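You operate a simulated robot arm through the tools that you are given. There is no shell and no other tool. Be economical: measure what you need, move in short steps, check, and stop when the job is done.

Carry out the task below with a simulated two-armed robot. There is one attempt and no reset: what you move stays moved.

JOB
Run the reel cord to the yellow box on the bench and light the work lamp from the orange outlet.
Fine: lock the reel again once the cord is out; reset the box.

The check looks at the end state, three seconds after you hand in, the way a careful person would. Anything else that was tipped, shoved, dropped, spilled or broken makes it a failure.

ROBOT AND FRAMES
Two 7-joint arms with two-finger parallel grippers on one trunk, on a base that drives. Base frame: it is fixed to the floor where the robot stands at the start and does not move with it; the origin is under the middle of the robot, x ahead of it, y to its left, z up. Units: m, degrees, N and s.
The left shoulder is at the start at [0.05, 0.168, 1.207], the right one opposite. With the tool pointing down near the work surface each hand reaches from about 0.22 to 0.66 m from the robot's upright axis, wherever it stands, measured 20 degrees to its own side. Places, roughly: blue plug (4x4x4 cm) [0.4, -0.1, 1]; board switch [0.5, -0.2, 0.9]; box outlet [0.4, -0.4, 1]; cream plug (4x4x4 cm) [0.6, -0.3, 1]; grey plug (4x4x4 cm) [0.6, -0.4, 1]; orange outlet [0.5, 0, 0.9]; orange plug (4x4x4 cm) [0.5, -0.1, 1]; reel lever [0.6, 0, 1]; teal plug (4x4x4 cm) [0.6, -0.2, 1]; work lamp [0.4, 0, 1]; work lamp switch [0.4, 0, 1.1]. Payload 1.57 kg a hand.
The tool frame of a hand sits at the grasp point between the pads (the TCP): z along the fingers, y along the line on which they close. The tips reach 0.03 m beyond it. The gripper opens to 0.08 m. The fingers are 0.017 m wide and 0.012 m thick; the gripper's body (0.04 by 0.082 m) begins 0.08 m behind the TCP.
Orientation is that of the tool frame in the base frame, as a unit quaternion [w, x, y, z]. With the fingers straight down and closing along the base's y, the tool's x points along the base's -x, its y along +y and its z along -z.

CONTROLS
- The arms move only by the tool jog_arm. It takes "left_motion", "right_motion" or both (then of equal length, played together; a hand with none holds still); each is a list of rows, each an object (a shift or turn left out is 0, a gripper value left out holds the last) with "dr": the turn, a rotation vector about the base's x, y, z in degrees, a list of three; "travel": the shift along the base's x, y, z in m, a list of three; "claw": the finger opening in m, from 0 to 0.08. In form: [{"dr": [rx, ry, rz], "travel": [dx, dy, dz], "claw": claw}, ...]. A call has 1 to 12 rows; each row is the pose to reach, as a shift and turn from the pose commanded when the call began. A row lasts 0.2 s, in which the tool goes at most 0.05 m and 8.6 degrees; a call with a longer step from one row to the next is refused whole, and so is a gripper value outside its range. A pose out of reach is approached as far as the arm can. The call stops where the force on the tool passes 40 N (or 10 N more than at its start, if that is more) or the arm is blocked; 0.2 s more then pass. The fingers move at their own pace (about 0.045 m/s each) and stop on an object; they squeeze with about 30 N. The grip force told is the motor's: it shows also when the fingers shut on nothing. Time passes only in rows, and 0.2 s behind the last, so rows that repeat a pose let the fingers close. It gives the time, the measured TCP pose, the force on the tool (base axes), the opening and the grip force at its end, in the units of the frame above (readings bear some noise), with the torque about the TCP (base axes, N m) and any sound that the robot's microphone picked up.
- Cameras (640 x 400 px; columns grow to the right, rows downward): "scene" is now at [0.1284, -0.0181, 1.4221]; the picture's right is [-0.20, -0.98, 0.00], its down [-0.51, 0.10, -0.85] and it looks along [0.84, -0.17, -0.52] (base axes); focal length 214 px, centre (320, 200). "left" rides on the left gripper at [0.072, 0.007, -0.122] in its tool frame; the picture's right is [-0.09, 1.00, 0.00], its down [-0.84, -0.08, -0.54] and it looks along [-0.54, -0.05, 0.84] (tool axes); focal length 238 px, centre (320, 200). "right" rides on the right gripper at [0.072, -0.007, -0.122] in its tool frame; the picture's right is [0.09, 1.00, 0.00], its down [-0.84, 0.08, -0.54] and it looks along [-0.54, 0.05, 0.84] (tool axes); focal length 238 px, centre (320, 200). There is no depth. A picture from a camera that has moved, and an enlarged one, comes with that camera's place and axes in the base frame and with its lens.
- grab_frame(camera): a new picture of that camera. The clock stands still meanwhile.
- raise_lower(by): slides the trunk up (or, below 0, down) by that many m; the arms and the scene camera ride with it, the base frame stays. It gives what a move gives, with no picture.
- drive_base(legs): drives the robot by 1 to 6 legs, each [ahead, left, turn to the left] in m, m and degrees, along the robot's own axes; the way and the turn of a leg run together, so that a leg with both is an arc; at most 1.5 m and 180 degrees a leg. The arms and the cameras ride along, it lands a little off, and it stops where it bumps. It gives what a move gives.
- aim_head(pan, tilt): turns the head with the scene camera to pan (to the left, within 80 degrees either way) and tilt (down, from -29 to 69), counted from straight ahead of the robot. It gives what a move gives.
- inspect(camera, box): a new picture of the part [left, top, right, bottom] of that camera's present view, enlarged. The clock stands still meanwhile.
- finish_job(): hands the job in; it is judged then, once.

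Work in short steps. Places have to be worked out from the pictures, the camera data and where the tool is seen: move nearer, look again, correct. Check each grasp and each placing, and mend what went wrong. You have 120 turns and 92 pictures in all, those below and enlarged ones among them. Open the grippers and draw the arms clear of the work before you hand the job in, unless the task says otherwise; then end with one line.

The tools are called after "Request:" by a JSON object that holds its "op" and its "data". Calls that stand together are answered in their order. jog_arm: Moves the arms, as the interface text tells. Its arguments: {"type":"object","properties":{"left_motion":{"type":"array","items":{"type":"object","properties":{"dr":{"type":"array","items":{"type":"number"}},"travel":{"type":"array","items":{"type":"number"}},"claw":{"type":"number"}}}},"right_motion":{"type":"array","items":{"type":"object","properties":{"dr":{"type":"array","items":{"type":"number"}},"travel":{"type":"array","items":{"type":"number"}},"claw":{"type":"number"}}}}},"required":[]} The other tools are called the same way: raise_lower (by) slides the trunk up or down; drive_base (legs) drives the base; aim_head (pan, tilt) turns the head that bears the scene camera; grab_frame (camera) takes a picture; inspect (camera, box) takes an enlarged picture of a part of a camera's view; finish_job () hands the job in.

At the start:

```text
time: 0.0
left_tool_pos: [0.3464, 0.0364, 1.3385]
left_tcp_rot: [0.0, 0.001, 1.0, 0.0]
left_contact_force: [0.7, -1.6, 0.2]
left_ft_torque: [0.04, 0.04, 0.0]
left_width: 0.0799
left_grasp_force: 0.0
right_tool_pos: [0.3421, -0.3419, 1.2862]
right_tcp_rot: [0.001, 0.0, 1.0, 0.0]
right_contact_force: [0.6, 0.1, -0.8]
right_ft_torque: [0.0, -0.01, 0.0]
right_width: 0.0799
right_grasp_force: 0.0
trunk travel left (down, up): [-0.375, 0.068]
robot x, y, heading: [-0.0005, 0.0015, -0.2]
head pan, tilt: [-11.6, 31.3]
```

scene: 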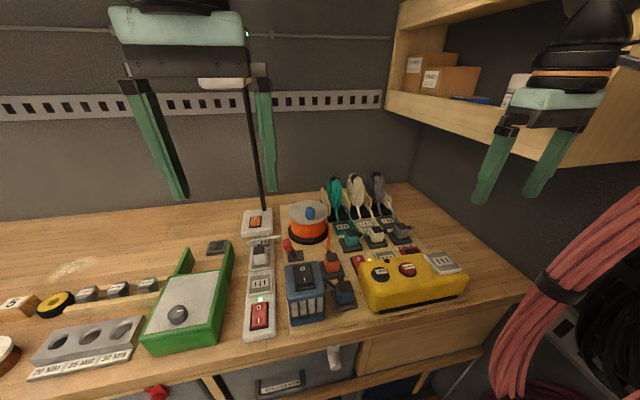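
right: 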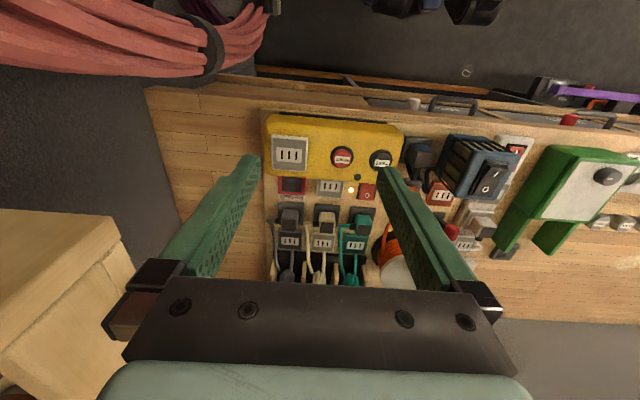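
left: 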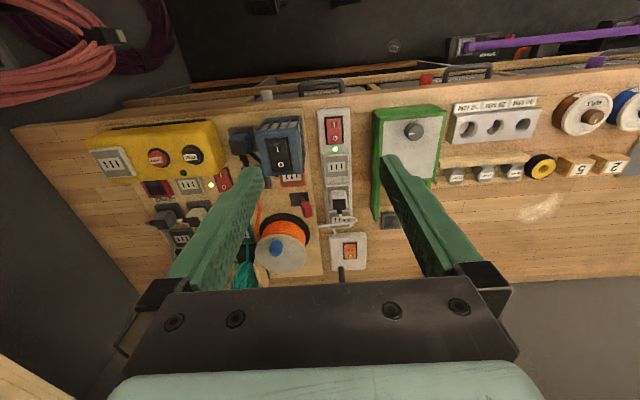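

The bench is crowded, so I start with enlarged views of it.

Request:
{"op": "inspect", "data": {"camera": "scene", "box": [230, 170, 390, 270]}}

Request:
{"op": "inspect", "data": {"camera": "scene", "box": [230, 240, 390, 340]}}

Request:
{"op": "inspect", "data": {"camera": "scene", "box": [340, 200, 500, 300]}}

Request:
{"op": "inspect", "data": {"camera": "left", "box": [80, 90, 370, 280]}}

Request:
{"op": "inspect", "data": {"camera": "right", "box": [250, 100, 540, 290]}}

```text
4.00 times, centred on (310, 220) of scene
camera zoom: at [0.1284, -0.0181, 1.4221], right [-0.2, -0.98, 0.0], down [-0.51, 0.1, -0.85], along [0.84, -0.17, -0.52], focal length 858 px, centre (360, 120)
```

zoom: 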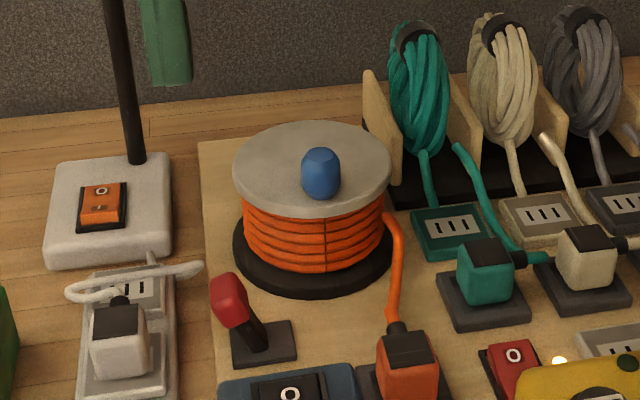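

```text
4.00 times, centred on (310, 290) of scene
camera zoom: at [0.1284, -0.0181, 1.4221], right [-0.2, -0.98, 0.0], down [-0.51, 0.1, -0.85], along [0.84, -0.17, -0.52], focal length 858 px, centre (360, -160)
```

zoom: 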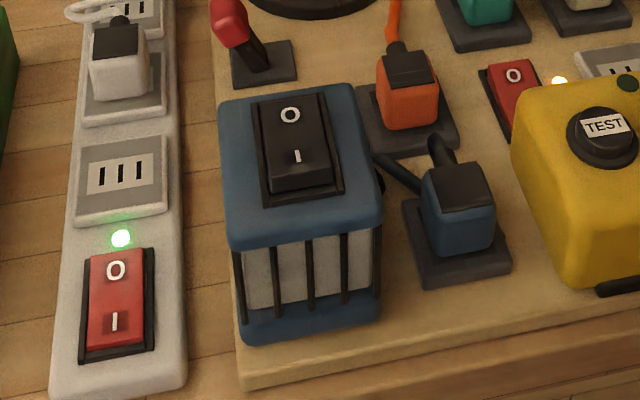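

```text
4.00 times, centred on (420, 250) of scene
camera zoom: at [0.1284, -0.0181, 1.4221], right [-0.2, -0.98, 0.0], down [-0.51, 0.1, -0.85], along [0.84, -0.17, -0.52], focal length 858 px, centre (-80, 0)
```

zoom: 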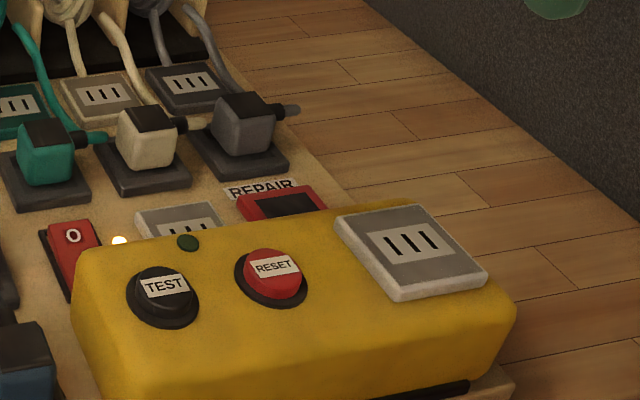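

```text
2.11 times, centred on (225, 185) of left
camera zoom: at [0.2741, 0.0437, 1.4602], right [0.09, 1.0, 0.0], down [0.84, -0.08, 0.54], along [0.54, -0.05, -0.84], focal length 502 px, centre (520, 232)
```

zoom: 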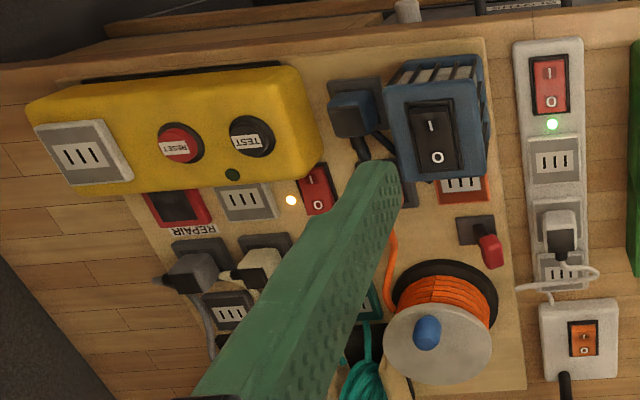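

```text
2.11 times, centred on (395, 195) of right
camera zoom: at [0.2701, -0.3493, 1.4077], right [-0.09, 1.0, 0.0], down [0.84, 0.08, 0.54], along [0.54, 0.05, -0.84], focal length 502 px, centre (162, 210)
```

zoom: 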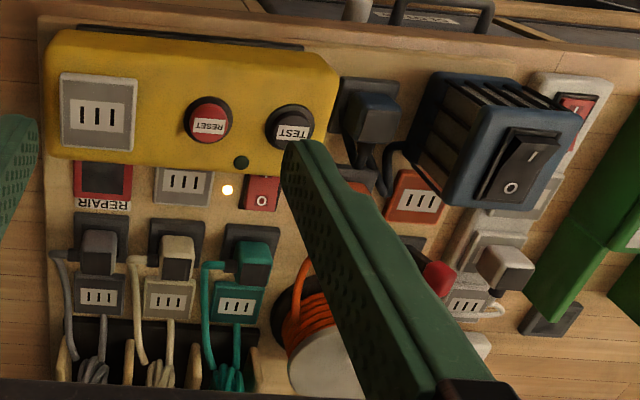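

The blue block with a grille and switch looks like the work lamp, with the blue plug as its plug. The red lever by the reel (about 0.583, -0.018, 1.014) is the lock. I'll lower the left hand for a close look at the lever, the lamp and the orange outlet.

Request:
{"op": "jog_arm", "data": {"left_motion": [{"travel": [0.02, 0.005, -0.035]}, {"travel": [0.04, 0.01, -0.07]}, {"travel": [0.06, 0.015, -0.105]}, {"travel": [0.085, 0.02, -0.135]}, {"travel": [0.11, 0.03, -0.16]}]}}

Request:
{"op": "grab_frame", "data": {"camera": "left"}}

Request:
{"op": "grab_frame", "data": {"camera": "right"}}

```text
time: 1.2
left_tool_pos: [0.4563, 0.0667, 1.1789]
left_tcp_rot: [0.0, 0.0, 1.0, 0.0]
left_contact_force: [0.2, -0.6, -0.2]
left_ft_torque: [0.01, 0.03, -0.04]
left_width: 0.0799
left_grasp_force: 0.1
right_tool_pos: [0.3427, -0.3427, 1.2859]
right_tcp_rot: [0.0, 0.0, 1.0, 0.0]
right_contact_force: [-0.2, 0.0, 0.3]
right_ft_torque: [0.0, 0.0, -0.02]
right_width: 0.08
right_grasp_force: 0.1
trunk travel left (down, up): [-0.375, 0.068]
robot x, y, heading: [0.0015, 0.0021, 0.0]
head pan, tilt: [-11.6, 31.3]
```

```text
83 pictures are left
camera left: at [0.3847, 0.0734, 1.3011], right [0.09, 1.0, 0.0], down [0.84, -0.08, 0.54], along [0.54, -0.05, -0.84], focal length 238 px, centre (320, 200)
```

left: 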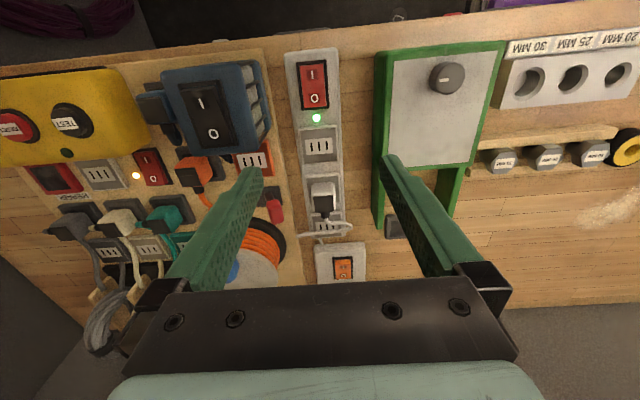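

```text
82 pictures are left
camera right: at [0.2707, -0.349, 1.4077], right [-0.09, 1.0, 0.0], down [0.84, 0.08, 0.54], along [0.54, 0.05, -0.84], focal length 238 px, centre (320, 200)
```

right: 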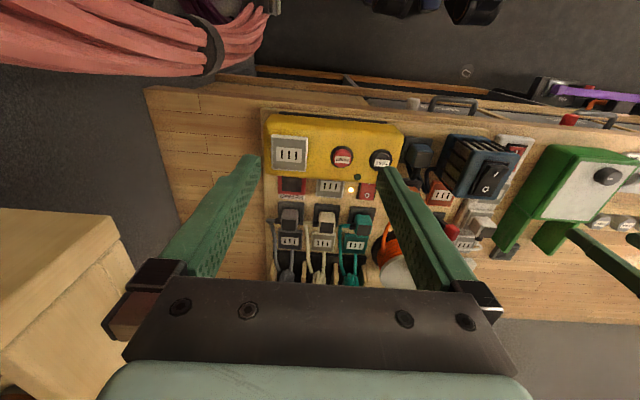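

Zooming in on the lever and outlet region.

Request:
{"op": "inspect", "data": {"camera": "left", "box": [130, 50, 290, 150]}}

Request:
{"op": "inspect", "data": {"camera": "left", "box": [160, 140, 320, 240]}}

Request:
{"op": "inspect", "data": {"camera": "left", "box": [0, 70, 200, 195]}}

```text
4.00 times, centred on (210, 100) of left
camera zoom: at [0.3847, 0.0734, 1.3011], right [0.09, 1.0, 0.0], down [0.84, -0.08, 0.54], along [0.54, -0.05, -0.84], focal length 953 px, centre (760, 600)
```

zoom: 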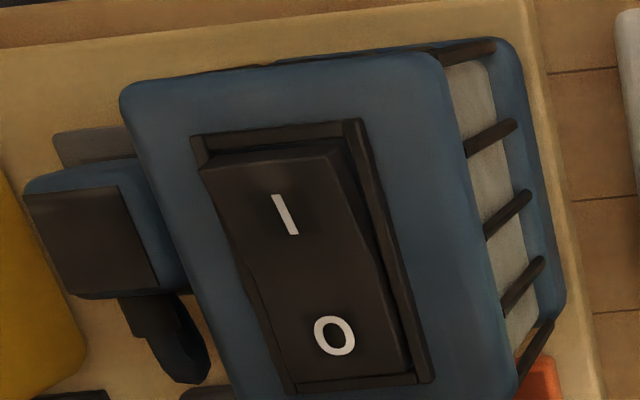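

```text
4.00 times, centred on (240, 190) of left
camera zoom: at [0.3847, 0.0734, 1.3011], right [0.09, 1.0, 0.0], down [0.84, -0.08, 0.54], along [0.54, -0.05, -0.84], focal length 953 px, centre (640, 240)
```

zoom: 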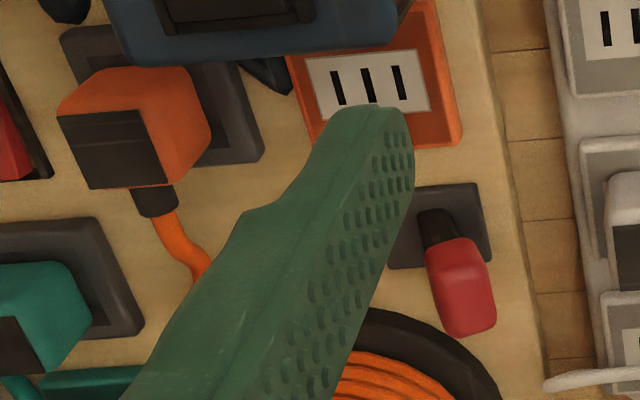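

```text
3.20 times, centred on (100, 132) of left
camera zoom: at [0.3847, 0.0734, 1.3011], right [0.09, 1.0, 0.0], down [0.84, -0.08, 0.54], along [0.54, -0.05, -0.84], focal length 763 px, centre (1024, 416)
```

zoom: 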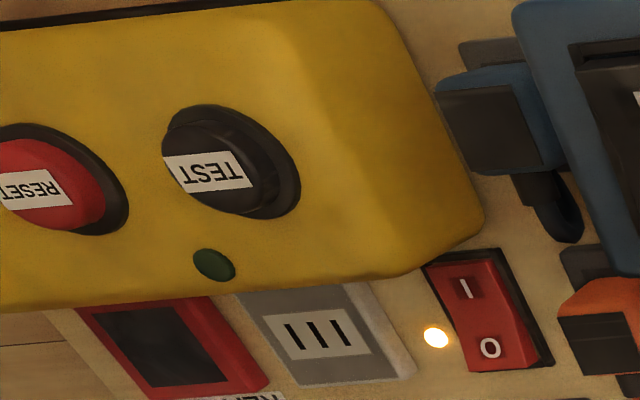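

Lever: base about (0.598, -0.035), knob about (0.588, -0.017, 1.01), leaning toward +y. I'll hover the left hand above the knob with a half-open gripper, then check the alignment.

Request:
{"op": "jog_arm", "data": {"left_motion": [{"travel": [0.035, -0.02, -0.01], "claw": 0.05}, {"travel": [0.07, -0.045, -0.03], "claw": 0.05}, {"travel": [0.1, -0.065, -0.055], "claw": 0.05}, {"travel": [0.13, -0.082, -0.08], "claw": 0.05}]}}

Request:
{"op": "grab_frame", "data": {"camera": "left"}}

Request:
{"op": "inspect", "data": {"camera": "scene", "box": [210, 180, 370, 280]}}

```text
time: 2.2
left_tool_pos: [0.5691, -0.0045, 1.0979]
left_tcp_rot: [0.0, 0.001, 1.0, 0.0]
left_contact_force: [-0.4, -0.4, 0.8]
left_ft_torque: [0.01, 0.02, -0.01]
left_width: 0.0499
left_grasp_force: 0.1
left hand out of reach, approached as far as the arm can: row 4
right_tool_pos: [0.3428, -0.3424, 1.2848]
right_tcp_rot: [0.0, 0.0, 1.0, 0.0]
right_contact_force: [0.6, 0.2, 0.5]
right_ft_torque: [-0.08, -0.02, 0.0]
right_width: 0.0803
right_grasp_force: 0.1
trunk travel left (down, up): [-0.375, 0.068]
robot x, y, heading: [-0.0003, 0.002, -0.1]
head pan, tilt: [-11.6, 31.3]
```

```text
78 pictures are left
camera left: at [0.4971, 0.003, 1.2212], right [0.09, 1.0, 0.0], down [0.84, -0.08, 0.54], along [0.54, -0.05, -0.84], focal length 238 px, centre (320, 200)
```

left: 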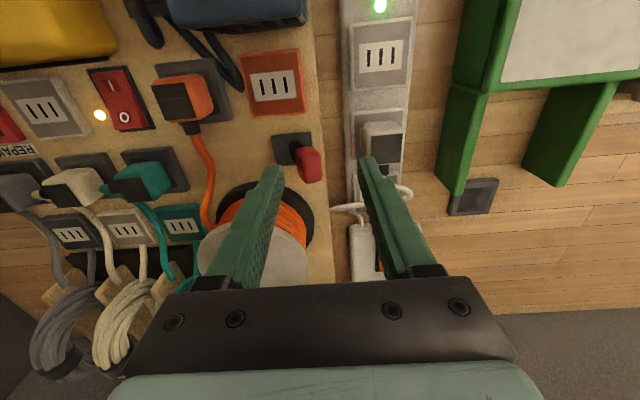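

```text
4.00 times, centred on (290, 230) of scene
camera zoom: at [0.1286, -0.0172, 1.4221], right [-0.2, -0.98, 0.0], down [-0.51, 0.1, -0.85], along [0.84, -0.17, -0.52], focal length 858 px, centre (440, 80)
```

zoom: 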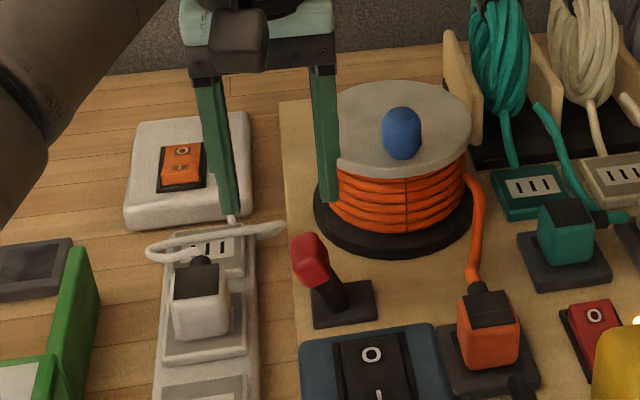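

The left hand is at its reach limit there. I'll lift it a little, then drive 7 cm ahead with both hands well above everything.

Request:
{"op": "jog_arm", "data": {"left_motion": [{"travel": [0.0, 0.0, 0.04]}, {"travel": [-0.03, 0.02, 0.08]}]}}

Request:
{"op": "drive_base", "data": {"legs": [[0.07, 0, 0]]}}

```text
refused: row 2 steps farther than a row can; nothing moved
```

```text
time: 3.2
left_tool_pos: [0.638, -0.0038, 1.1009]
left_tcp_rot: [0.001, 0.0, 1.0, 0.0]
left_contact_force: [-0.8, 0.4, -0.7]
left_ft_torque: [-0.02, 0.03, -0.01]
left_width: 0.0503
left_grasp_force: 0.2
right_tool_pos: [0.4131, -0.3424, 1.286]
right_tcp_rot: [0.0, 0.0, 1.0, -0.001]
right_contact_force: [-0.1, 0.6, 0.4]
right_ft_torque: [0.0, 0.04, 0.02]
right_width: 0.0801
right_grasp_force: 0.1
trunk travel left (down, up): [-0.375, 0.068]
robot x, y, heading: [0.0675, 0.0019, -0.1]
head pan, tilt: [-11.6, 31.3]
```

The lift was refused, but the drive was clean. Now I'll back the left hand over the lever knob at (0.59, -0.016).

Request:
{"op": "jog_arm", "data": {"left_motion": [{"travel": [-0.025, -0.006, 0.0]}, {"travel": [-0.048, -0.012, 0.0]}]}}

Request:
{"op": "grab_frame", "data": {"camera": "left"}}

```text
time: 3.8
left_tool_pos: [0.5894, -0.0165, 1.0991]
left_tcp_rot: [0.0, -0.001, 1.0, -0.001]
left_contact_force: [-0.1, 0.4, 0.6]
left_ft_torque: [0.01, 0.01, 0.01]
left_width: 0.0497
left_grasp_force: 0.1
right_tool_pos: [0.4116, -0.3432, 1.2856]
right_tcp_rot: [0.002, -0.001, 1.0, 0.0]
right_contact_force: [0.0, 0.3, 0.7]
right_ft_torque: [0.01, 0.01, 0.04]
right_width: 0.08
right_grasp_force: 0.1
trunk travel left (down, up): [-0.375, 0.068]
robot x, y, heading: [0.0692, 0.0017, 0.0]
head pan, tilt: [-11.6, 31.3]
```

```text
76 pictures are left
camera left: at [0.5178, -0.0093, 1.221], right [0.09, 1.0, 0.0], down [0.84, -0.08, 0.54], along [0.54, -0.05, -0.84], focal length 238 px, centre (320, 200)
```

left: 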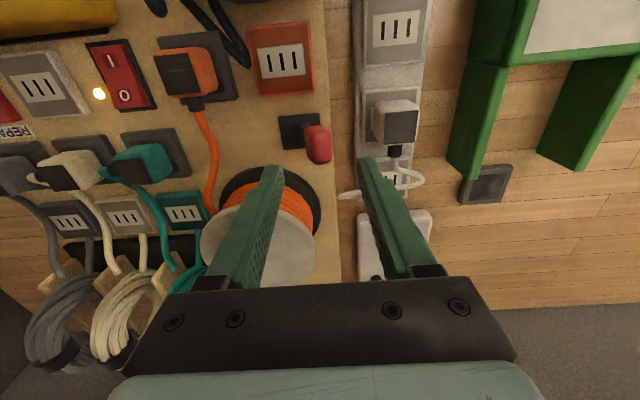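

Knob sits between the fingertips. I'll descend to straddle it, then push toward -y in small steps.

Request:
{"op": "jog_arm", "data": {"left_motion": [{"travel": [0, 0, -0.035]}, {"travel": [0, 0, -0.068]}]}}

Request:
{"op": "jog_arm", "data": {"left_motion": [{"travel": [0, -0.01, 0]}, {"travel": [0, -0.02, 0]}, {"travel": [0, -0.03, 0]}]}}

Request:
{"op": "inspect", "data": {"camera": "scene", "box": [210, 180, 370, 280]}}

```text
time: 4.4
left_tool_pos: [0.5901, -0.0158, 1.0318]
left_tcp_rot: [0.0, 0.0, 1.0, 0.0]
left_contact_force: [1.1, -0.8, 0.8]
left_ft_torque: [-0.04, -0.02, -0.02]
left_width: 0.0501
left_grasp_force: 0.0
right_tool_pos: [0.4105, -0.3421, 1.2851]
right_tcp_rot: [0.0, 0.0, 1.0, 0.001]
right_contact_force: [0.2, 1.0, 0.2]
right_ft_torque: [0.0, 0.04, -0.02]
right_width: 0.0799
right_grasp_force: 0.0
trunk travel left (down, up): [-0.375, 0.068]
robot x, y, heading: [0.0682, -0.0004, 0.1]
head pan, tilt: [-11.6, 31.3]
```

```text
time: 5.2
left_tool_pos: [0.5899, -0.0469, 1.0341]
left_tcp_rot: [0.002, -0.001, 1.0, 0.001]
left_contact_force: [-0.4, 6.2, 16.8]
left_ft_torque: [0.66, 0.08, 0.2]
left_width: 0.0557
left_grasp_force: 3.4
right_tool_pos: [0.4114, -0.343, 1.2874]
right_tcp_rot: [0.0, 0.0, 1.0, -0.001]
right_contact_force: [1.1, 0.1, 0.1]
right_ft_torque: [0.02, 0.02, 0.01]
right_width: 0.0797
right_grasp_force: 0.0
trunk travel left (down, up): [-0.375, 0.068]
robot x, y, heading: [0.0656, -0.0028, -0.2]
head pan, tilt: [-11.6, 31.3]
```

```text
4.00 times, centred on (290, 230) of scene
camera zoom: at [0.1964, -0.0172, 1.4227], right [-0.2, -0.98, 0.0], down [-0.51, 0.1, -0.86], along [0.84, -0.17, -0.52], focal length 858 px, centre (440, 80)
```

zoom: 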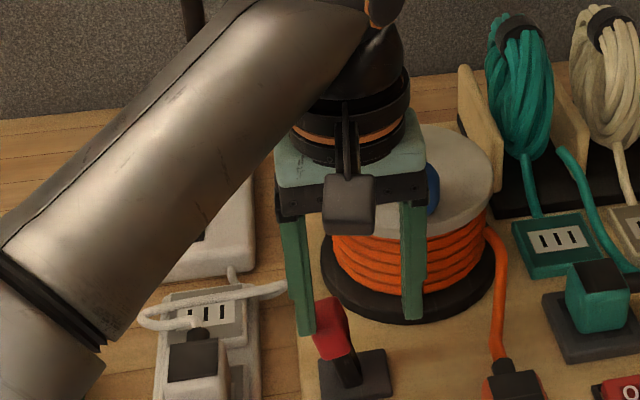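

The +y finger just flexed on the slanted knob (force up 17 N) and the lever barely moved. I'll back off, go slightly lower, close on the knob, and swing it with a firm grip.

Request:
{"op": "jog_arm", "data": {"left_motion": [{"travel": [0, 0.02, 0]}, {"travel": [0, 0.031, -0.006]}, {"travel": [0, 0.031, -0.006], "claw": 0.01}, {"travel": [0, 0.031, -0.006], "claw": 0.01}, {"travel": [0, 0.031, -0.006], "claw": 0.01}]}}

Request:
{"op": "inspect", "data": {"camera": "left", "box": [220, 80, 420, 205]}}

```text
time: 6.4
left_tool_pos: [0.5897, -0.0159, 1.0243]
left_tcp_rot: [0.001, 0.001, 1.0, -0.002]
left_contact_force: [-1.0, -8.0, -4.7]
left_ft_torque: [-0.37, -0.07, 0.16]
left_width: 0.0247
left_grasp_force: 26.4
right_tool_pos: [0.4121, -0.3419, 1.2857]
right_tcp_rot: [0.0, 0.0, 1.0, 0.0]
right_contact_force: [-0.9, -0.3, 0.5]
right_ft_torque: [0.01, 0.0, -0.01]
right_width: 0.0797
right_grasp_force: 0.0
trunk travel left (down, up): [-0.375, 0.068]
robot x, y, heading: [0.0697, -0.0017, 0.0]
head pan, tilt: [-11.6, 31.3]
```

```text
3.20 times, centred on (320, 142) of left
camera zoom: at [0.5178, -0.0089, 1.1466], right [0.09, 1.0, 0.0], down [0.84, -0.08, 0.54], along [0.54, -0.05, -0.84], focal length 763 px, centre (320, 384)
```

zoom: 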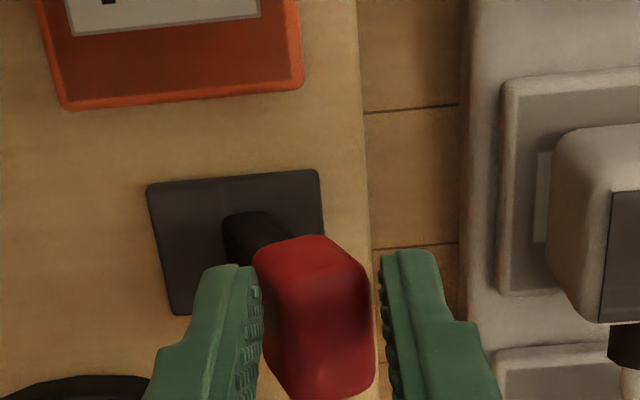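

Knob is gripped (width 0.025). Swinging toward -y on a shallow arc.

Request:
{"op": "jog_arm", "data": {"left_motion": [{"travel": [0, -0.01, 0.003]}, {"travel": [0, -0.02, 0.005]}, {"travel": [0, -0.03, 0.004]}, {"travel": [0, -0.04, 0.002]}, {"travel": [0, -0.045, 0.0]}]}}

Request:
{"op": "inspect", "data": {"camera": "left", "box": [220, 80, 420, 205]}}

```text
time: 7.6
left_tool_pos: [0.5893, -0.0614, 1.0277]
left_tcp_rot: [0.003, 0.001, 1.0, -0.001]
left_contact_force: [0.3, 1.1, 20.0]
left_ft_torque: [0.65, 0.18, 0.06]
left_width: 0.0233
left_grasp_force: 36.1
right_tool_pos: [0.4103, -0.3432, 1.2865]
right_tcp_rot: [0.001, 0.0, 1.0, -0.001]
right_contact_force: [0.8, -0.1, -0.9]
right_ft_torque: [-0.04, -0.04, 0.0]
right_width: 0.08
right_grasp_force: 0.0
trunk travel left (down, up): [-0.375, 0.068]
robot x, y, heading: [0.0707, 0.0008, 0.2]
head pan, tilt: [-11.6, 31.3]
```

```text
3.20 times, centred on (320, 142) of left
camera zoom: at [0.517, -0.0548, 1.1502], right [0.09, 1.0, 0.0], down [0.83, -0.08, 0.55], along [0.55, -0.05, -0.84], focal length 763 px, centre (320, 384)
```

zoom: 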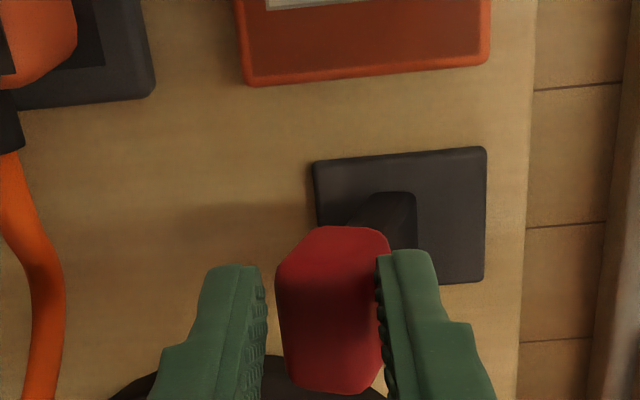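

The lever now leans to -y. I'll release and lift to see whether it stays, and clear the left hand back to the left.

Request:
{"op": "jog_arm", "data": {"left_motion": [{"claw": 0.05}, {"claw": 0.05}, {"claw": 0.05, "travel": [0, 0, 0.0]}, {"travel": [0, 0.0, 0.045]}, {"travel": [0, 0.0, 0.09]}]}}

Request:
{"op": "grab_frame", "data": {"camera": "left"}}

```text
time: 8.8
left_tool_pos: [0.5913, -0.0605, 1.118]
left_tcp_rot: [-0.001, 0.0, 1.0, 0.0]
left_contact_force: [0.1, 0.6, -0.1]
left_ft_torque: [-0.02, -0.01, 0.02]
left_width: 0.0496
left_grasp_force: 0.0
right_tool_pos: [0.4125, -0.3428, 1.287]
right_tcp_rot: [0.0, 0.0, 1.0, 0.001]
right_contact_force: [0.7, -0.7, 0.9]
right_ft_torque: [-0.01, 0.01, 0.0]
right_width: 0.0802
right_grasp_force: 0.0
trunk travel left (down, up): [-0.375, 0.068]
robot x, y, heading: [0.0704, -0.0009, 0.2]
head pan, tilt: [-11.6, 31.3]
```

```text
72 pictures are left
camera left: at [0.5193, -0.0534, 1.2398], right [0.09, 1.0, 0.0], down [0.84, -0.08, 0.54], along [0.54, -0.05, -0.84], focal length 238 px, centre (320, 200)
```

left: 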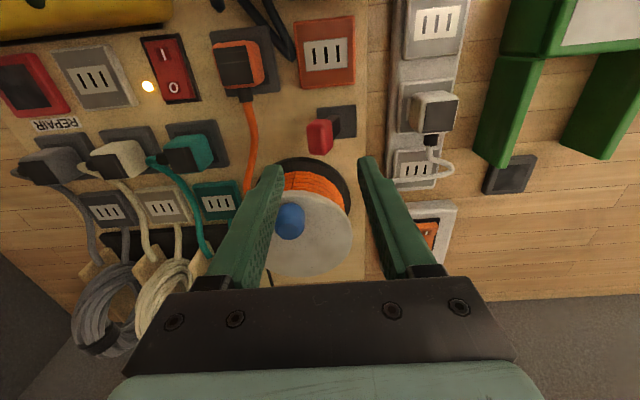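

Lever holds at the other side (unlocked). Now I clear the left hand and bring the right hand over the orange plug near (0.527, -0.131).

Request:
{"op": "jog_arm", "data": {"left_motion": [{"travel": [-0.02, 0.03, 0.03], "claw": 0.05}, {"travel": [-0.04, 0.065, 0.05]}, {"travel": [-0.06, 0.1, 0.08]}, {"travel": [-0.08, 0.135, 0.11]}, {"travel": [-0.1, 0.17, 0.13]}, {"travel": [-0.13, 0.2, 0.14]}], "right_motion": [{"travel": [0.0, 0.0, 0.0], "claw": 0.06}, {"travel": [0, 0, 0]}, {"travel": [0.02, 0.03, 0]}, {"travel": [0.035, 0.07, -0.01]}, {"travel": [0.05, 0.11, -0.025]}, {"travel": [0.065, 0.14, -0.05]}]}}

Request:
{"op": "jog_arm", "data": {"right_motion": [{"travel": [0.02, 0.03, -0.03]}, {"travel": [0.035, 0.055, -0.06]}, {"travel": [0.048, 0.072, -0.1]}, {"travel": [0.048, 0.072, -0.13]}]}}

Request:
{"op": "grab_frame", "data": {"camera": "right"}}

```text
refused: row 3 steps farther than a row can; nothing moved
```

```text
time: 9.8
left_tool_pos: [0.5904, -0.0606, 1.1173]
left_tcp_rot: [0.0, -0.001, 1.0, 0.0]
left_contact_force: [-0.4, -0.2, 0.0]
left_ft_torque: [-0.01, -0.01, 0.01]
left_width: 0.05
left_grasp_force: 0.0
right_tool_pos: [0.4593, -0.2695, 1.1561]
right_tcp_rot: [0.001, 0.0, 1.0, 0.0]
right_contact_force: [-0.7, 0.3, 0.1]
right_ft_torque: [-0.01, 0.0, 0.03]
right_width: 0.0801
right_grasp_force: 0.0
trunk travel left (down, up): [-0.375, 0.068]
robot x, y, heading: [0.0713, -0.0016, -0.1]
head pan, tilt: [-11.6, 31.3]
```

```text
71 pictures are left
camera right: at [0.3868, -0.2764, 1.2786], right [-0.09, 1.0, 0.0], down [0.84, 0.08, 0.54], along [0.54, 0.05, -0.84], focal length 238 px, centre (320, 200)
```

right: 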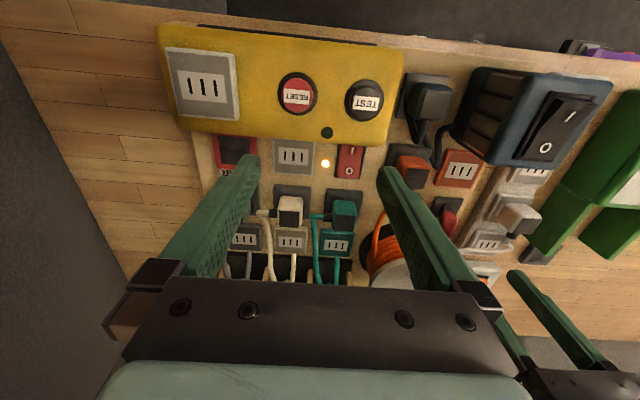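

That first call was refused over a step length and only the right hand moved, safely. The plug triangulates to (0.526, -0.131, 0.963). Next I clear the left hand.

Request:
{"op": "jog_arm", "data": {"left_motion": [{"travel": [-0.01, 0.02, 0.03], "claw": 0.08}, {"travel": [-0.03, 0.05, 0.06]}, {"travel": [-0.05, 0.08, 0.09]}, {"travel": [-0.07, 0.11, 0.115]}, {"travel": [-0.09, 0.145, 0.135]}, {"travel": [-0.11, 0.18, 0.14]}, {"travel": [-0.14, 0.21, 0.15]}]}}

Request:
{"op": "jog_arm", "data": {"right_motion": [{"travel": [0.02, 0.04, 0.0], "claw": 0.062}, {"travel": [0.04, 0.08, 0.0]}, {"travel": [0.055, 0.115, -0.02]}, {"travel": [0.068, 0.1385, -0.055]}]}}

Request:
{"op": "grab_frame", "data": {"camera": "right"}}

```text
time: 11.4
left_tool_pos: [0.4501, 0.1519, 1.2678]
left_tcp_rot: [0.0, 0.0, 1.0, -0.001]
left_contact_force: [-0.2, 0.0, 0.3]
left_ft_torque: [0.03, -0.03, 0.02]
left_width: 0.0801
left_grasp_force: 0.0
right_tool_pos: [0.4589, -0.2707, 1.1578]
right_tcp_rot: [0.0, 0.0, 1.0, 0.0]
right_contact_force: [-0.2, 0.0, 0.7]
right_ft_torque: [0.01, 0.01, -0.01]
right_width: 0.0799
right_grasp_force: 0.0
trunk travel left (down, up): [-0.375, 0.068]
robot x, y, heading: [0.0679, 0.0017, -0.0]
head pan, tilt: [-11.6, 31.3]
```

```text
time: 12.4
left_tool_pos: [0.4491, 0.152, 1.2672]
left_tcp_rot: [0.0, 0.0, 1.0, 0.001]
left_contact_force: [-0.4, -0.3, -0.5]
left_ft_torque: [0.01, 0.0, 0.01]
left_width: 0.0799
left_grasp_force: 0.0
right_tool_pos: [0.52, -0.1428, 1.1013]
right_tcp_rot: [0.001, 0.002, 1.0, 0.001]
right_contact_force: [-0.2, -0.2, 0.3]
right_ft_torque: [-0.03, -0.01, 0.01]
right_width: 0.062
right_grasp_force: 0.1
right hand out of reach, approached as far as the arm can: row 4
trunk travel left (down, up): [-0.375, 0.068]
robot x, y, heading: [0.0702, -0.0003, 0.0]
head pan, tilt: [-11.6, 31.3]
```

```text
70 pictures are left
camera right: at [0.4483, -0.1496, 1.2231], right [-0.09, 1.0, 0.0], down [0.83, 0.07, 0.55], along [0.54, 0.05, -0.84], focal length 238 px, centre (320, 200)
```

right: 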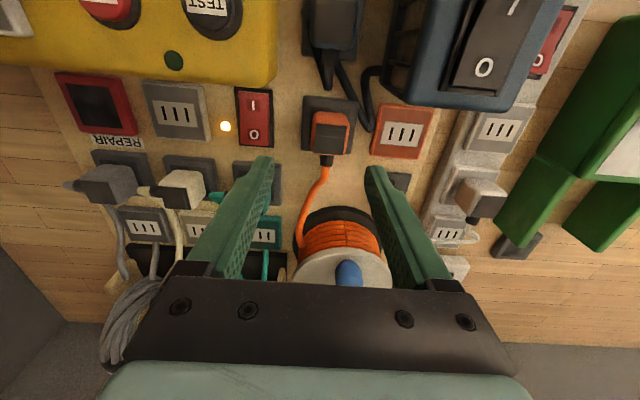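

The hand stopped about 1 cm short of the target. I'll retry with a small nudge to see if this is a real limit.

Request:
{"op": "jog_arm", "data": {"right_motion": [{"travel": [0.003, 0.003, -0.02]}, {"travel": [0.006, 0.009, -0.035]}, {"travel": [0.006, 0.009, -0.035]}]}}

```text
time: 13.2
left_tool_pos: [0.4505, 0.1512, 1.2671]
left_tcp_rot: [0.001, 0.0, 1.0, 0.0]
left_contact_force: [-0.6, 0.4, 0.1]
left_ft_torque: [0.01, 0.0, -0.04]
left_width: 0.0802
left_grasp_force: 0.1
right_tool_pos: [0.5201, -0.1433, 1.0667]
right_tcp_rot: [0.002, 0.0, 1.0, 0.001]
right_contact_force: [0.4, -0.1, -0.3]
right_ft_torque: [0.0, 0.05, -0.01]
right_width: 0.0619
right_grasp_force: 0.2
right hand out of reach, approached as far as the arm can: row 1, 2, 3
trunk travel left (down, up): [-0.375, 0.068]
robot x, y, heading: [0.0668, 0.0009, -0.0]
head pan, tilt: [-11.6, 31.3]
```

It's a sideways limit, not a height one. I'll raise the right hand clear, then shift the base 8 cm left so the plug lies more on the right arm's own side.

Request:
{"op": "jog_arm", "data": {"right_motion": [{"travel": [0, 0, 0.045]}, {"travel": [0, 0, 0.09]}]}}

Request:
{"op": "drive_base", "data": {"legs": [[0, 0.08, 0]]}}

```text
time: 13.8
left_tool_pos: [0.4498, 0.1516, 1.2665]
left_tcp_rot: [0.001, 0.0, 1.0, 0.0]
left_contact_force: [-1.4, 0.2, -0.2]
left_ft_torque: [0.0, 0.0, 0.0]
left_width: 0.0803
left_grasp_force: 0.1
right_tool_pos: [0.5175, -0.1478, 1.1551]
right_tcp_rot: [0.002, 0.0, 1.0, 0.0]
right_contact_force: [0.6, 0.1, -0.6]
right_ft_torque: [0.04, 0.01, -0.03]
right_width: 0.0619
right_grasp_force: 0.1
right hand out of reach, approached as far as the arm can: row 2
trunk travel left (down, up): [-0.375, 0.068]
robot x, y, heading: [0.0725, -0.0042, 0.2]
head pan, tilt: [-11.6, 31.3]
```

```text
time: 15.2
left_tool_pos: [0.4494, 0.2303, 1.2678]
left_tcp_rot: [0.0, -0.001, 1.0, -0.001]
left_contact_force: [-0.3, -0.1, -0.7]
left_ft_torque: [0.0, 0.02, -0.01]
left_width: 0.0802
left_grasp_force: 0.0
right_tool_pos: [0.5174, -0.0668, 1.1536]
right_tcp_rot: [0.001, -0.002, 1.0, 0.001]
right_contact_force: [-0.4, 0.1, -1.4]
right_ft_torque: [0.0, -0.05, -0.02]
right_width: 0.062
right_grasp_force: 0.0
trunk travel left (down, up): [-0.375, 0.068]
robot x, y, heading: [0.07, 0.0779, 0.2]
head pan, tilt: [-11.6, 31.3]
```

Now I move the right hand over the plug at (0.526, -0.131) and take a look.

Request:
{"op": "jog_arm", "data": {"right_motion": [{"travel": [0.004, -0.035, 0.0]}, {"travel": [0.008, -0.065, -0.03]}, {"travel": [0.008, -0.065, -0.075]}]}}

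Request:
{"op": "grab_frame", "data": {"camera": "right"}}

```text
time: 16.0
left_tool_pos: [0.451, 0.2318, 1.2669]
left_tcp_rot: [0.0, 0.0, 1.0, 0.0]
left_contact_force: [0.4, 0.3, -0.4]
left_ft_torque: [-0.02, 0.02, -0.01]
left_width: 0.0801
left_grasp_force: 0.1
right_tool_pos: [0.5253, -0.1326, 1.0796]
right_tcp_rot: [0.002, 0.0, 1.0, 0.002]
right_contact_force: [-1.0, -0.3, 0.7]
right_ft_torque: [0.01, -0.02, 0.02]
right_width: 0.0617
right_grasp_force: 0.0
trunk travel left (down, up): [-0.375, 0.068]
robot x, y, heading: [0.0625, 0.0827, 0.0]
head pan, tilt: [-11.6, 31.3]
```

```text
69 pictures are left
camera right: at [0.4527, -0.1388, 1.2016], right [-0.09, 1.0, 0.0], down [0.84, 0.08, 0.54], along [0.54, 0.05, -0.84], focal length 238 px, centre (320, 200)
```

right: 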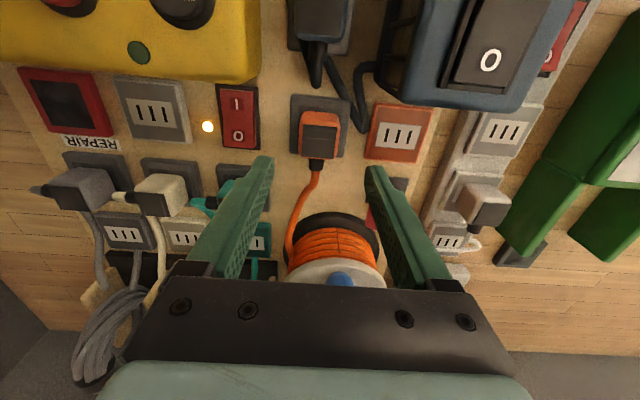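

Plug is centred between the fingers. I'll descend to z 0.985 and look.

Request:
{"op": "jog_arm", "data": {"right_motion": [{"travel": [0, 0, -0.04]}, {"travel": [0, 0.0, -0.075]}, {"travel": [0, 0, -0.095]}]}}

Request:
{"op": "inspect", "data": {"camera": "right", "box": [220, 60, 420, 185]}}

Request:
{"op": "inspect", "data": {"camera": "scene", "box": [240, 200, 400, 300]}}

```text
time: 16.8
left_tool_pos: [0.4494, 0.2323, 1.2671]
left_tcp_rot: [0.0, -0.001, 1.0, 0.0]
left_contact_force: [-1.0, -0.2, -0.5]
left_ft_torque: [-0.03, -0.02, -0.02]
left_width: 0.0801
left_grasp_force: 0.0
right_tool_pos: [0.5247, -0.1312, 0.9836]
right_tcp_rot: [0.002, -0.001, 1.0, 0.002]
right_contact_force: [0.1, -0.1, -0.1]
right_ft_torque: [0.01, -0.03, 0.0]
right_width: 0.062
right_grasp_force: 0.0
trunk travel left (down, up): [-0.375, 0.068]
robot x, y, heading: [0.072, 0.0807, 0.3]
head pan, tilt: [-11.6, 31.3]
```

```text
3.20 times, centred on (320, 122) of right
camera zoom: at [0.452, -0.1371, 1.1048], right [-0.09, 1.0, 0.0], down [0.84, 0.08, 0.54], along [0.54, 0.05, -0.84], focal length 763 px, centre (320, 448)
```

zoom: 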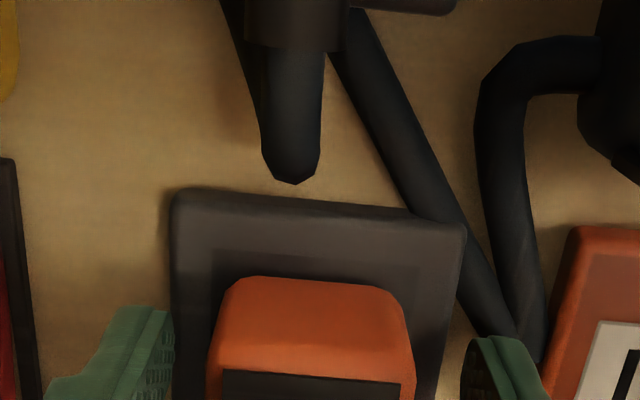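

```text
4.00 times, centred on (320, 250) of scene
camera zoom: at [0.1982, 0.0611, 1.4221], right [-0.2, -0.98, 0.0], down [-0.51, 0.1, -0.85], along [0.84, -0.17, -0.52], focal length 858 px, centre (320, 0)
```

zoom: 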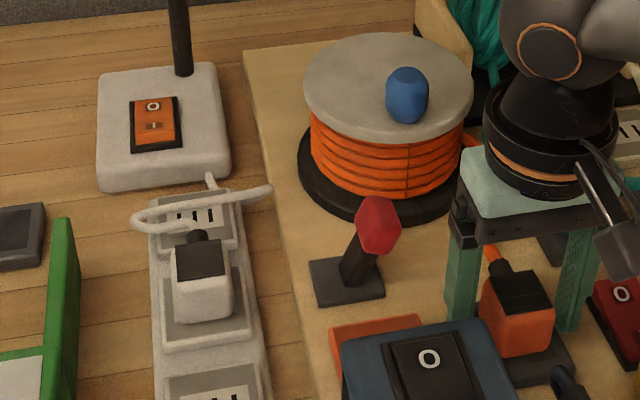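

Fingers straddle the plug. Closing the grip here.

Request:
{"op": "jog_arm", "data": {"right_motion": [{"travel": [0, 0, -0.005], "claw": 0.03}, {"travel": [0, 0, -0.005], "claw": 0.03}, {"travel": [0, 0, -0.005], "claw": 0.03}]}}

```text
time: 17.6
left_tool_pos: [0.4501, 0.2315, 1.2677]
left_tcp_rot: [0.001, 0.0, 1.0, 0.0]
left_contact_force: [-0.1, 0.8, -0.2]
left_ft_torque: [0.0, 0.02, 0.02]
left_width: 0.08
left_grasp_force: 0.0
right_tool_pos: [0.5248, -0.1324, 0.9799]
right_tcp_rot: [0.003, -0.001, 1.0, 0.001]
right_contact_force: [0.6, -6.8, 17.5]
right_ft_torque: [-0.45, 0.14, -0.02]
right_width: 0.0375
right_grasp_force: 26.4
trunk travel left (down, up): [-0.375, 0.068]
robot x, y, heading: [0.0733, 0.0803, 0.1]
head pan, tilt: [-11.6, 31.3]
heard: snap
```

Gripped at 0.0375 with a "snap" sound, so I'll check what made it before lifting.

Request:
{"op": "inspect", "data": {"camera": "right", "box": [200, 50, 440, 200]}}

Request:
{"op": "grab_frame", "data": {"camera": "scene"}}

```text
2.67 times, centred on (320, 125) of right
camera zoom: at [0.4513, -0.1381, 1.1017], right [-0.09, 1.0, 0.0], down [0.83, 0.08, 0.55], along [0.55, 0.05, -0.84], focal length 636 px, centre (320, 400)
```

zoom: 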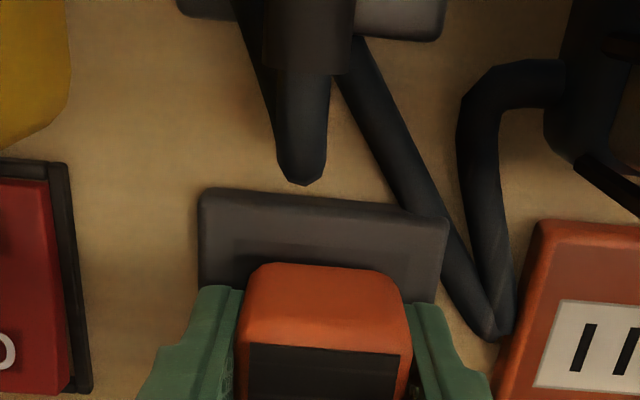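

```text
65 pictures are left
camera scene: at [0.1966, 0.0611, 1.4225], right [-0.2, -0.98, 0.0], down [-0.51, 0.1, -0.85], along [0.84, -0.17, -0.52], focal length 214 px, centre (320, 200)
```

scene: 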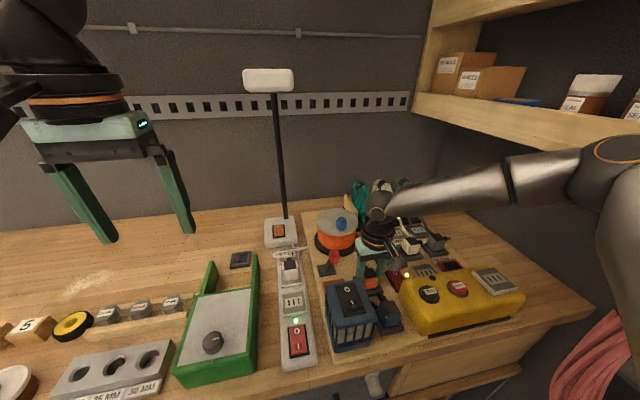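

Nothing looks broken; likely a holder latch. I'll lift the plug straight up.

Request:
{"op": "jog_arm", "data": {"right_motion": [{"travel": [0, 0, 0.015]}, {"travel": [0, 0, 0.03]}, {"travel": [0, 0, 0.05]}, {"travel": [0, 0, 0.07]}]}}

Request:
{"op": "grab_frame", "data": {"camera": "right"}}

```text
time: 18.6
left_tool_pos: [0.45, 0.2316, 1.268]
left_tcp_rot: [-0.001, 0.0, 1.0, -0.001]
left_contact_force: [0.1, -0.3, -0.1]
left_ft_torque: [0.01, 0.0, -0.03]
left_width: 0.0801
left_grasp_force: 0.2
right_tool_pos: [0.5244, -0.1332, 1.0485]
right_tcp_rot: [0.002, -0.001, 1.0, 0.001]
right_contact_force: [0.4, 0.2, -0.4]
right_ft_torque: [0.01, 0.0, -0.03]
right_width: 0.0373
right_grasp_force: 29.6
trunk travel left (down, up): [-0.375, 0.068]
robot x, y, heading: [0.0734, 0.0786, 0.1]
head pan, tilt: [-11.6, 31.3]
```

```text
64 pictures are left
camera right: at [0.4512, -0.1389, 1.1705], right [-0.09, 1.0, 0.0], down [0.84, 0.08, 0.54], along [0.54, 0.05, -0.84], focal length 238 px, centre (320, 200)
```

right: 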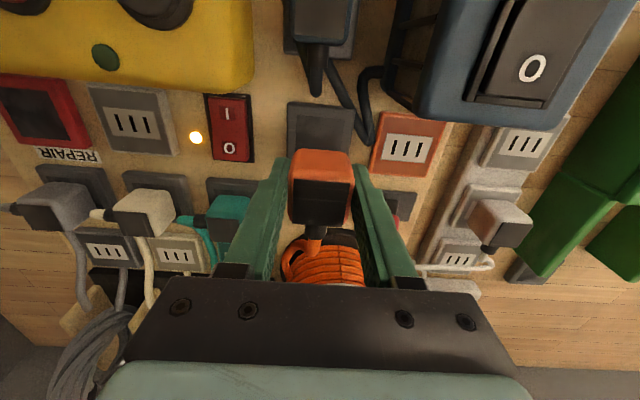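

Plug is held. I need the offset between the plug and the TCP, so I zoom in.

Request:
{"op": "inspect", "data": {"camera": "right", "box": [240, 130, 400, 230]}}

Request:
{"op": "inspect", "data": {"camera": "scene", "box": [310, 190, 470, 290]}}

```text
4.00 times, centred on (320, 180) of right
camera zoom: at [0.4512, -0.1389, 1.1705], right [-0.09, 1.0, 0.0], down [0.84, 0.08, 0.54], along [0.54, 0.05, -0.84], focal length 953 px, centre (320, 280)
```

zoom: 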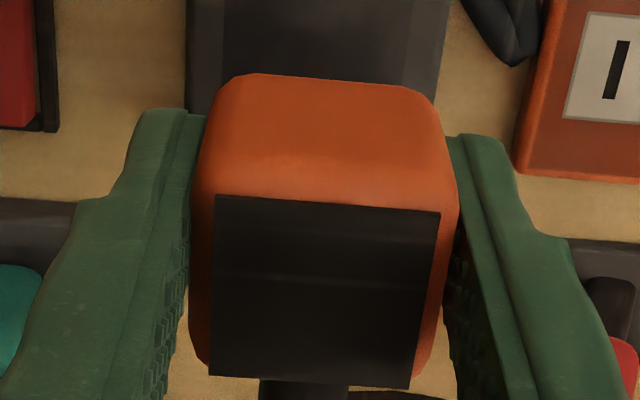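

```text
4.00 times, centred on (390, 240) of scene
camera zoom: at [0.1978, 0.0612, 1.4221], right [-0.2, -0.98, 0.0], down [-0.51, 0.1, -0.85], along [0.84, -0.17, -0.52], focal length 858 px, centre (40, 40)
```

zoom: 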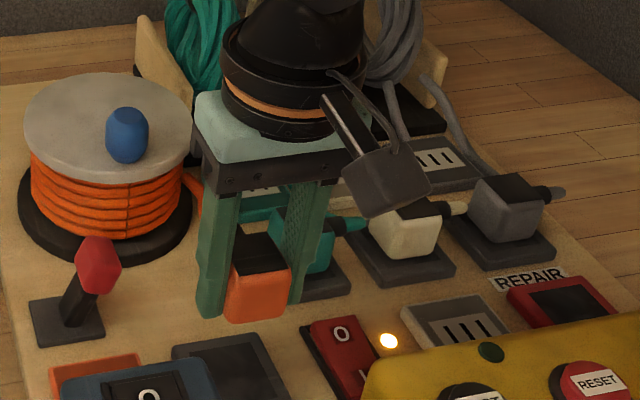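

The plug centre is essentially at the TCP in x and y, with its bottom about 30 mm below. I raise it to z 1.12 and carry it toward the box outlet near (0.431, -0.391), watching the cord.

Request:
{"op": "jog_arm", "data": {"right_motion": [{"travel": [0, 0, 0.04]}, {"travel": [-0.01, -0.02, 0.07]}, {"travel": [-0.025, -0.06, 0.075]}, {"travel": [-0.04, -0.1, 0.075]}, {"travel": [-0.055, -0.14, 0.075]}, {"travel": [-0.07, -0.18, 0.075]}]}}

Request:
{"op": "grab_frame", "data": {"camera": "right"}}

Request:
{"op": "grab_frame", "data": {"camera": "scene"}}

```text
time: 20.0
left_tool_pos: [0.45, 0.231, 1.2677]
left_tcp_rot: [0.001, -0.001, 1.0, 0.0]
left_contact_force: [-0.9, 0.6, -0.1]
left_ft_torque: [-0.01, -0.03, -0.01]
left_width: 0.0801
left_grasp_force: 0.1
right_tool_pos: [0.4554, -0.3133, 1.1234]
right_tcp_rot: [0.001, -0.001, 1.0, 0.0]
right_contact_force: [0.5, 0.7, -0.3]
right_ft_torque: [0.02, -0.01, 0.04]
right_width: 0.0373
right_grasp_force: 30.5
trunk travel left (down, up): [-0.375, 0.068]
robot x, y, heading: [0.0685, 0.0782, -0.1]
head pan, tilt: [-11.6, 31.3]
```

```text
61 pictures are left
camera right: at [0.3832, -0.3198, 1.245], right [-0.09, 1.0, 0.0], down [0.84, 0.08, 0.54], along [0.54, 0.05, -0.84], focal length 238 px, centre (320, 200)
```

right: 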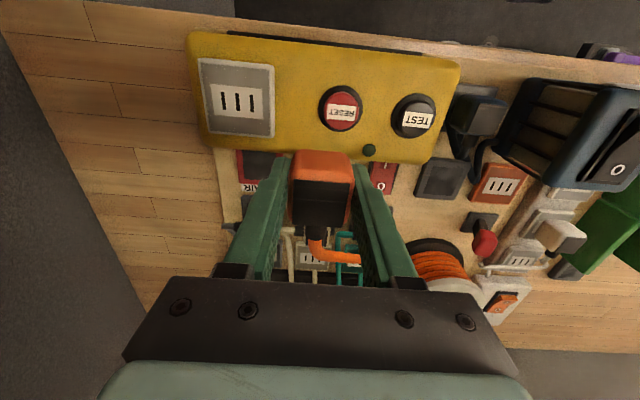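

```text
60 pictures are left
camera scene: at [0.1976, 0.0603, 1.4222], right [-0.2, -0.98, 0.0], down [-0.51, 0.1, -0.85], along [0.84, -0.17, -0.52], focal length 214 px, centre (320, 200)
```

scene: 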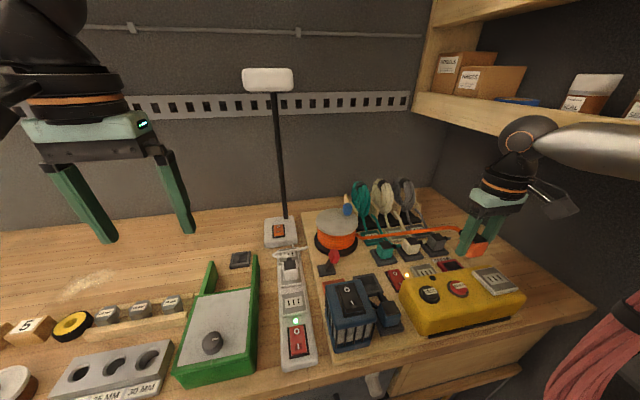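

The reel is paying out. The outlet resolves to about (0.428, -0.389, 1.02). I'll move above it and check.

Request:
{"op": "jog_arm", "data": {"right_motion": [{"travel": [-0.014, -0.04, 0.0]}, {"travel": [-0.0275, -0.076, -0.01]}, {"travel": [-0.0275, -0.076, -0.02]}]}}

Request:
{"op": "inspect", "data": {"camera": "right", "box": [220, 50, 420, 175]}}

Request:
{"op": "inspect", "data": {"camera": "scene", "box": [400, 200, 560, 300]}}

```text
time: 20.8
left_tool_pos: [0.4504, 0.2314, 1.2676]
left_tcp_rot: [0.0, 0.0, 1.0, 0.001]
left_contact_force: [0.0, 0.2, 0.8]
left_ft_torque: [0.01, 0.02, 0.0]
left_width: 0.0801
left_grasp_force: 0.1
right_tool_pos: [0.4266, -0.3877, 1.1038]
right_tcp_rot: [0.0, -0.001, 1.0, 0.001]
right_contact_force: [-0.5, -0.7, -0.9]
right_ft_torque: [0.0, 0.06, 0.01]
right_width: 0.0374
right_grasp_force: 30.2
trunk travel left (down, up): [-0.375, 0.068]
robot x, y, heading: [0.0684, 0.0814, -0.1]
head pan, tilt: [-11.6, 31.3]
```

```text
3.20 times, centred on (320, 112) of right
camera zoom: at [0.3542, -0.3946, 1.2252], right [-0.09, 1.0, 0.0], down [0.84, 0.08, 0.54], along [0.54, 0.05, -0.84], focal length 763 px, centre (320, 480)
```

zoom: 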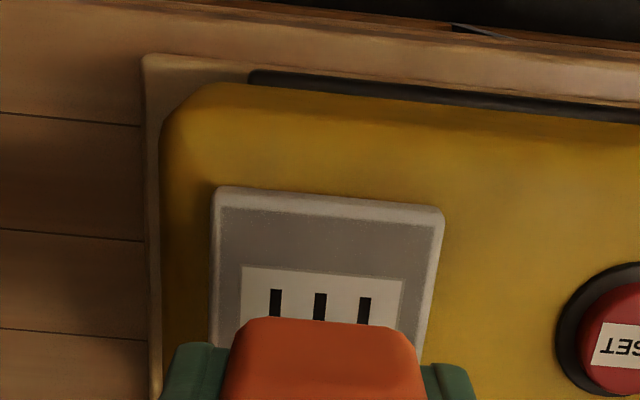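

```text
4.00 times, centred on (480, 250) of scene
camera zoom: at [0.1982, 0.0615, 1.4221], right [-0.2, -0.98, 0.0], down [-0.51, 0.1, -0.85], along [0.84, -0.17, -0.52], focal length 858 px, centre (-320, 0)
```

zoom: 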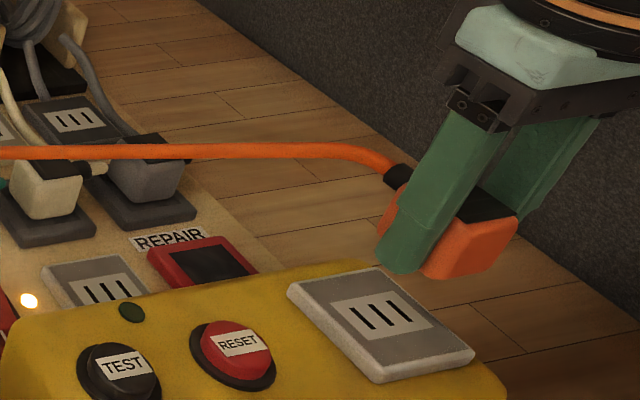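

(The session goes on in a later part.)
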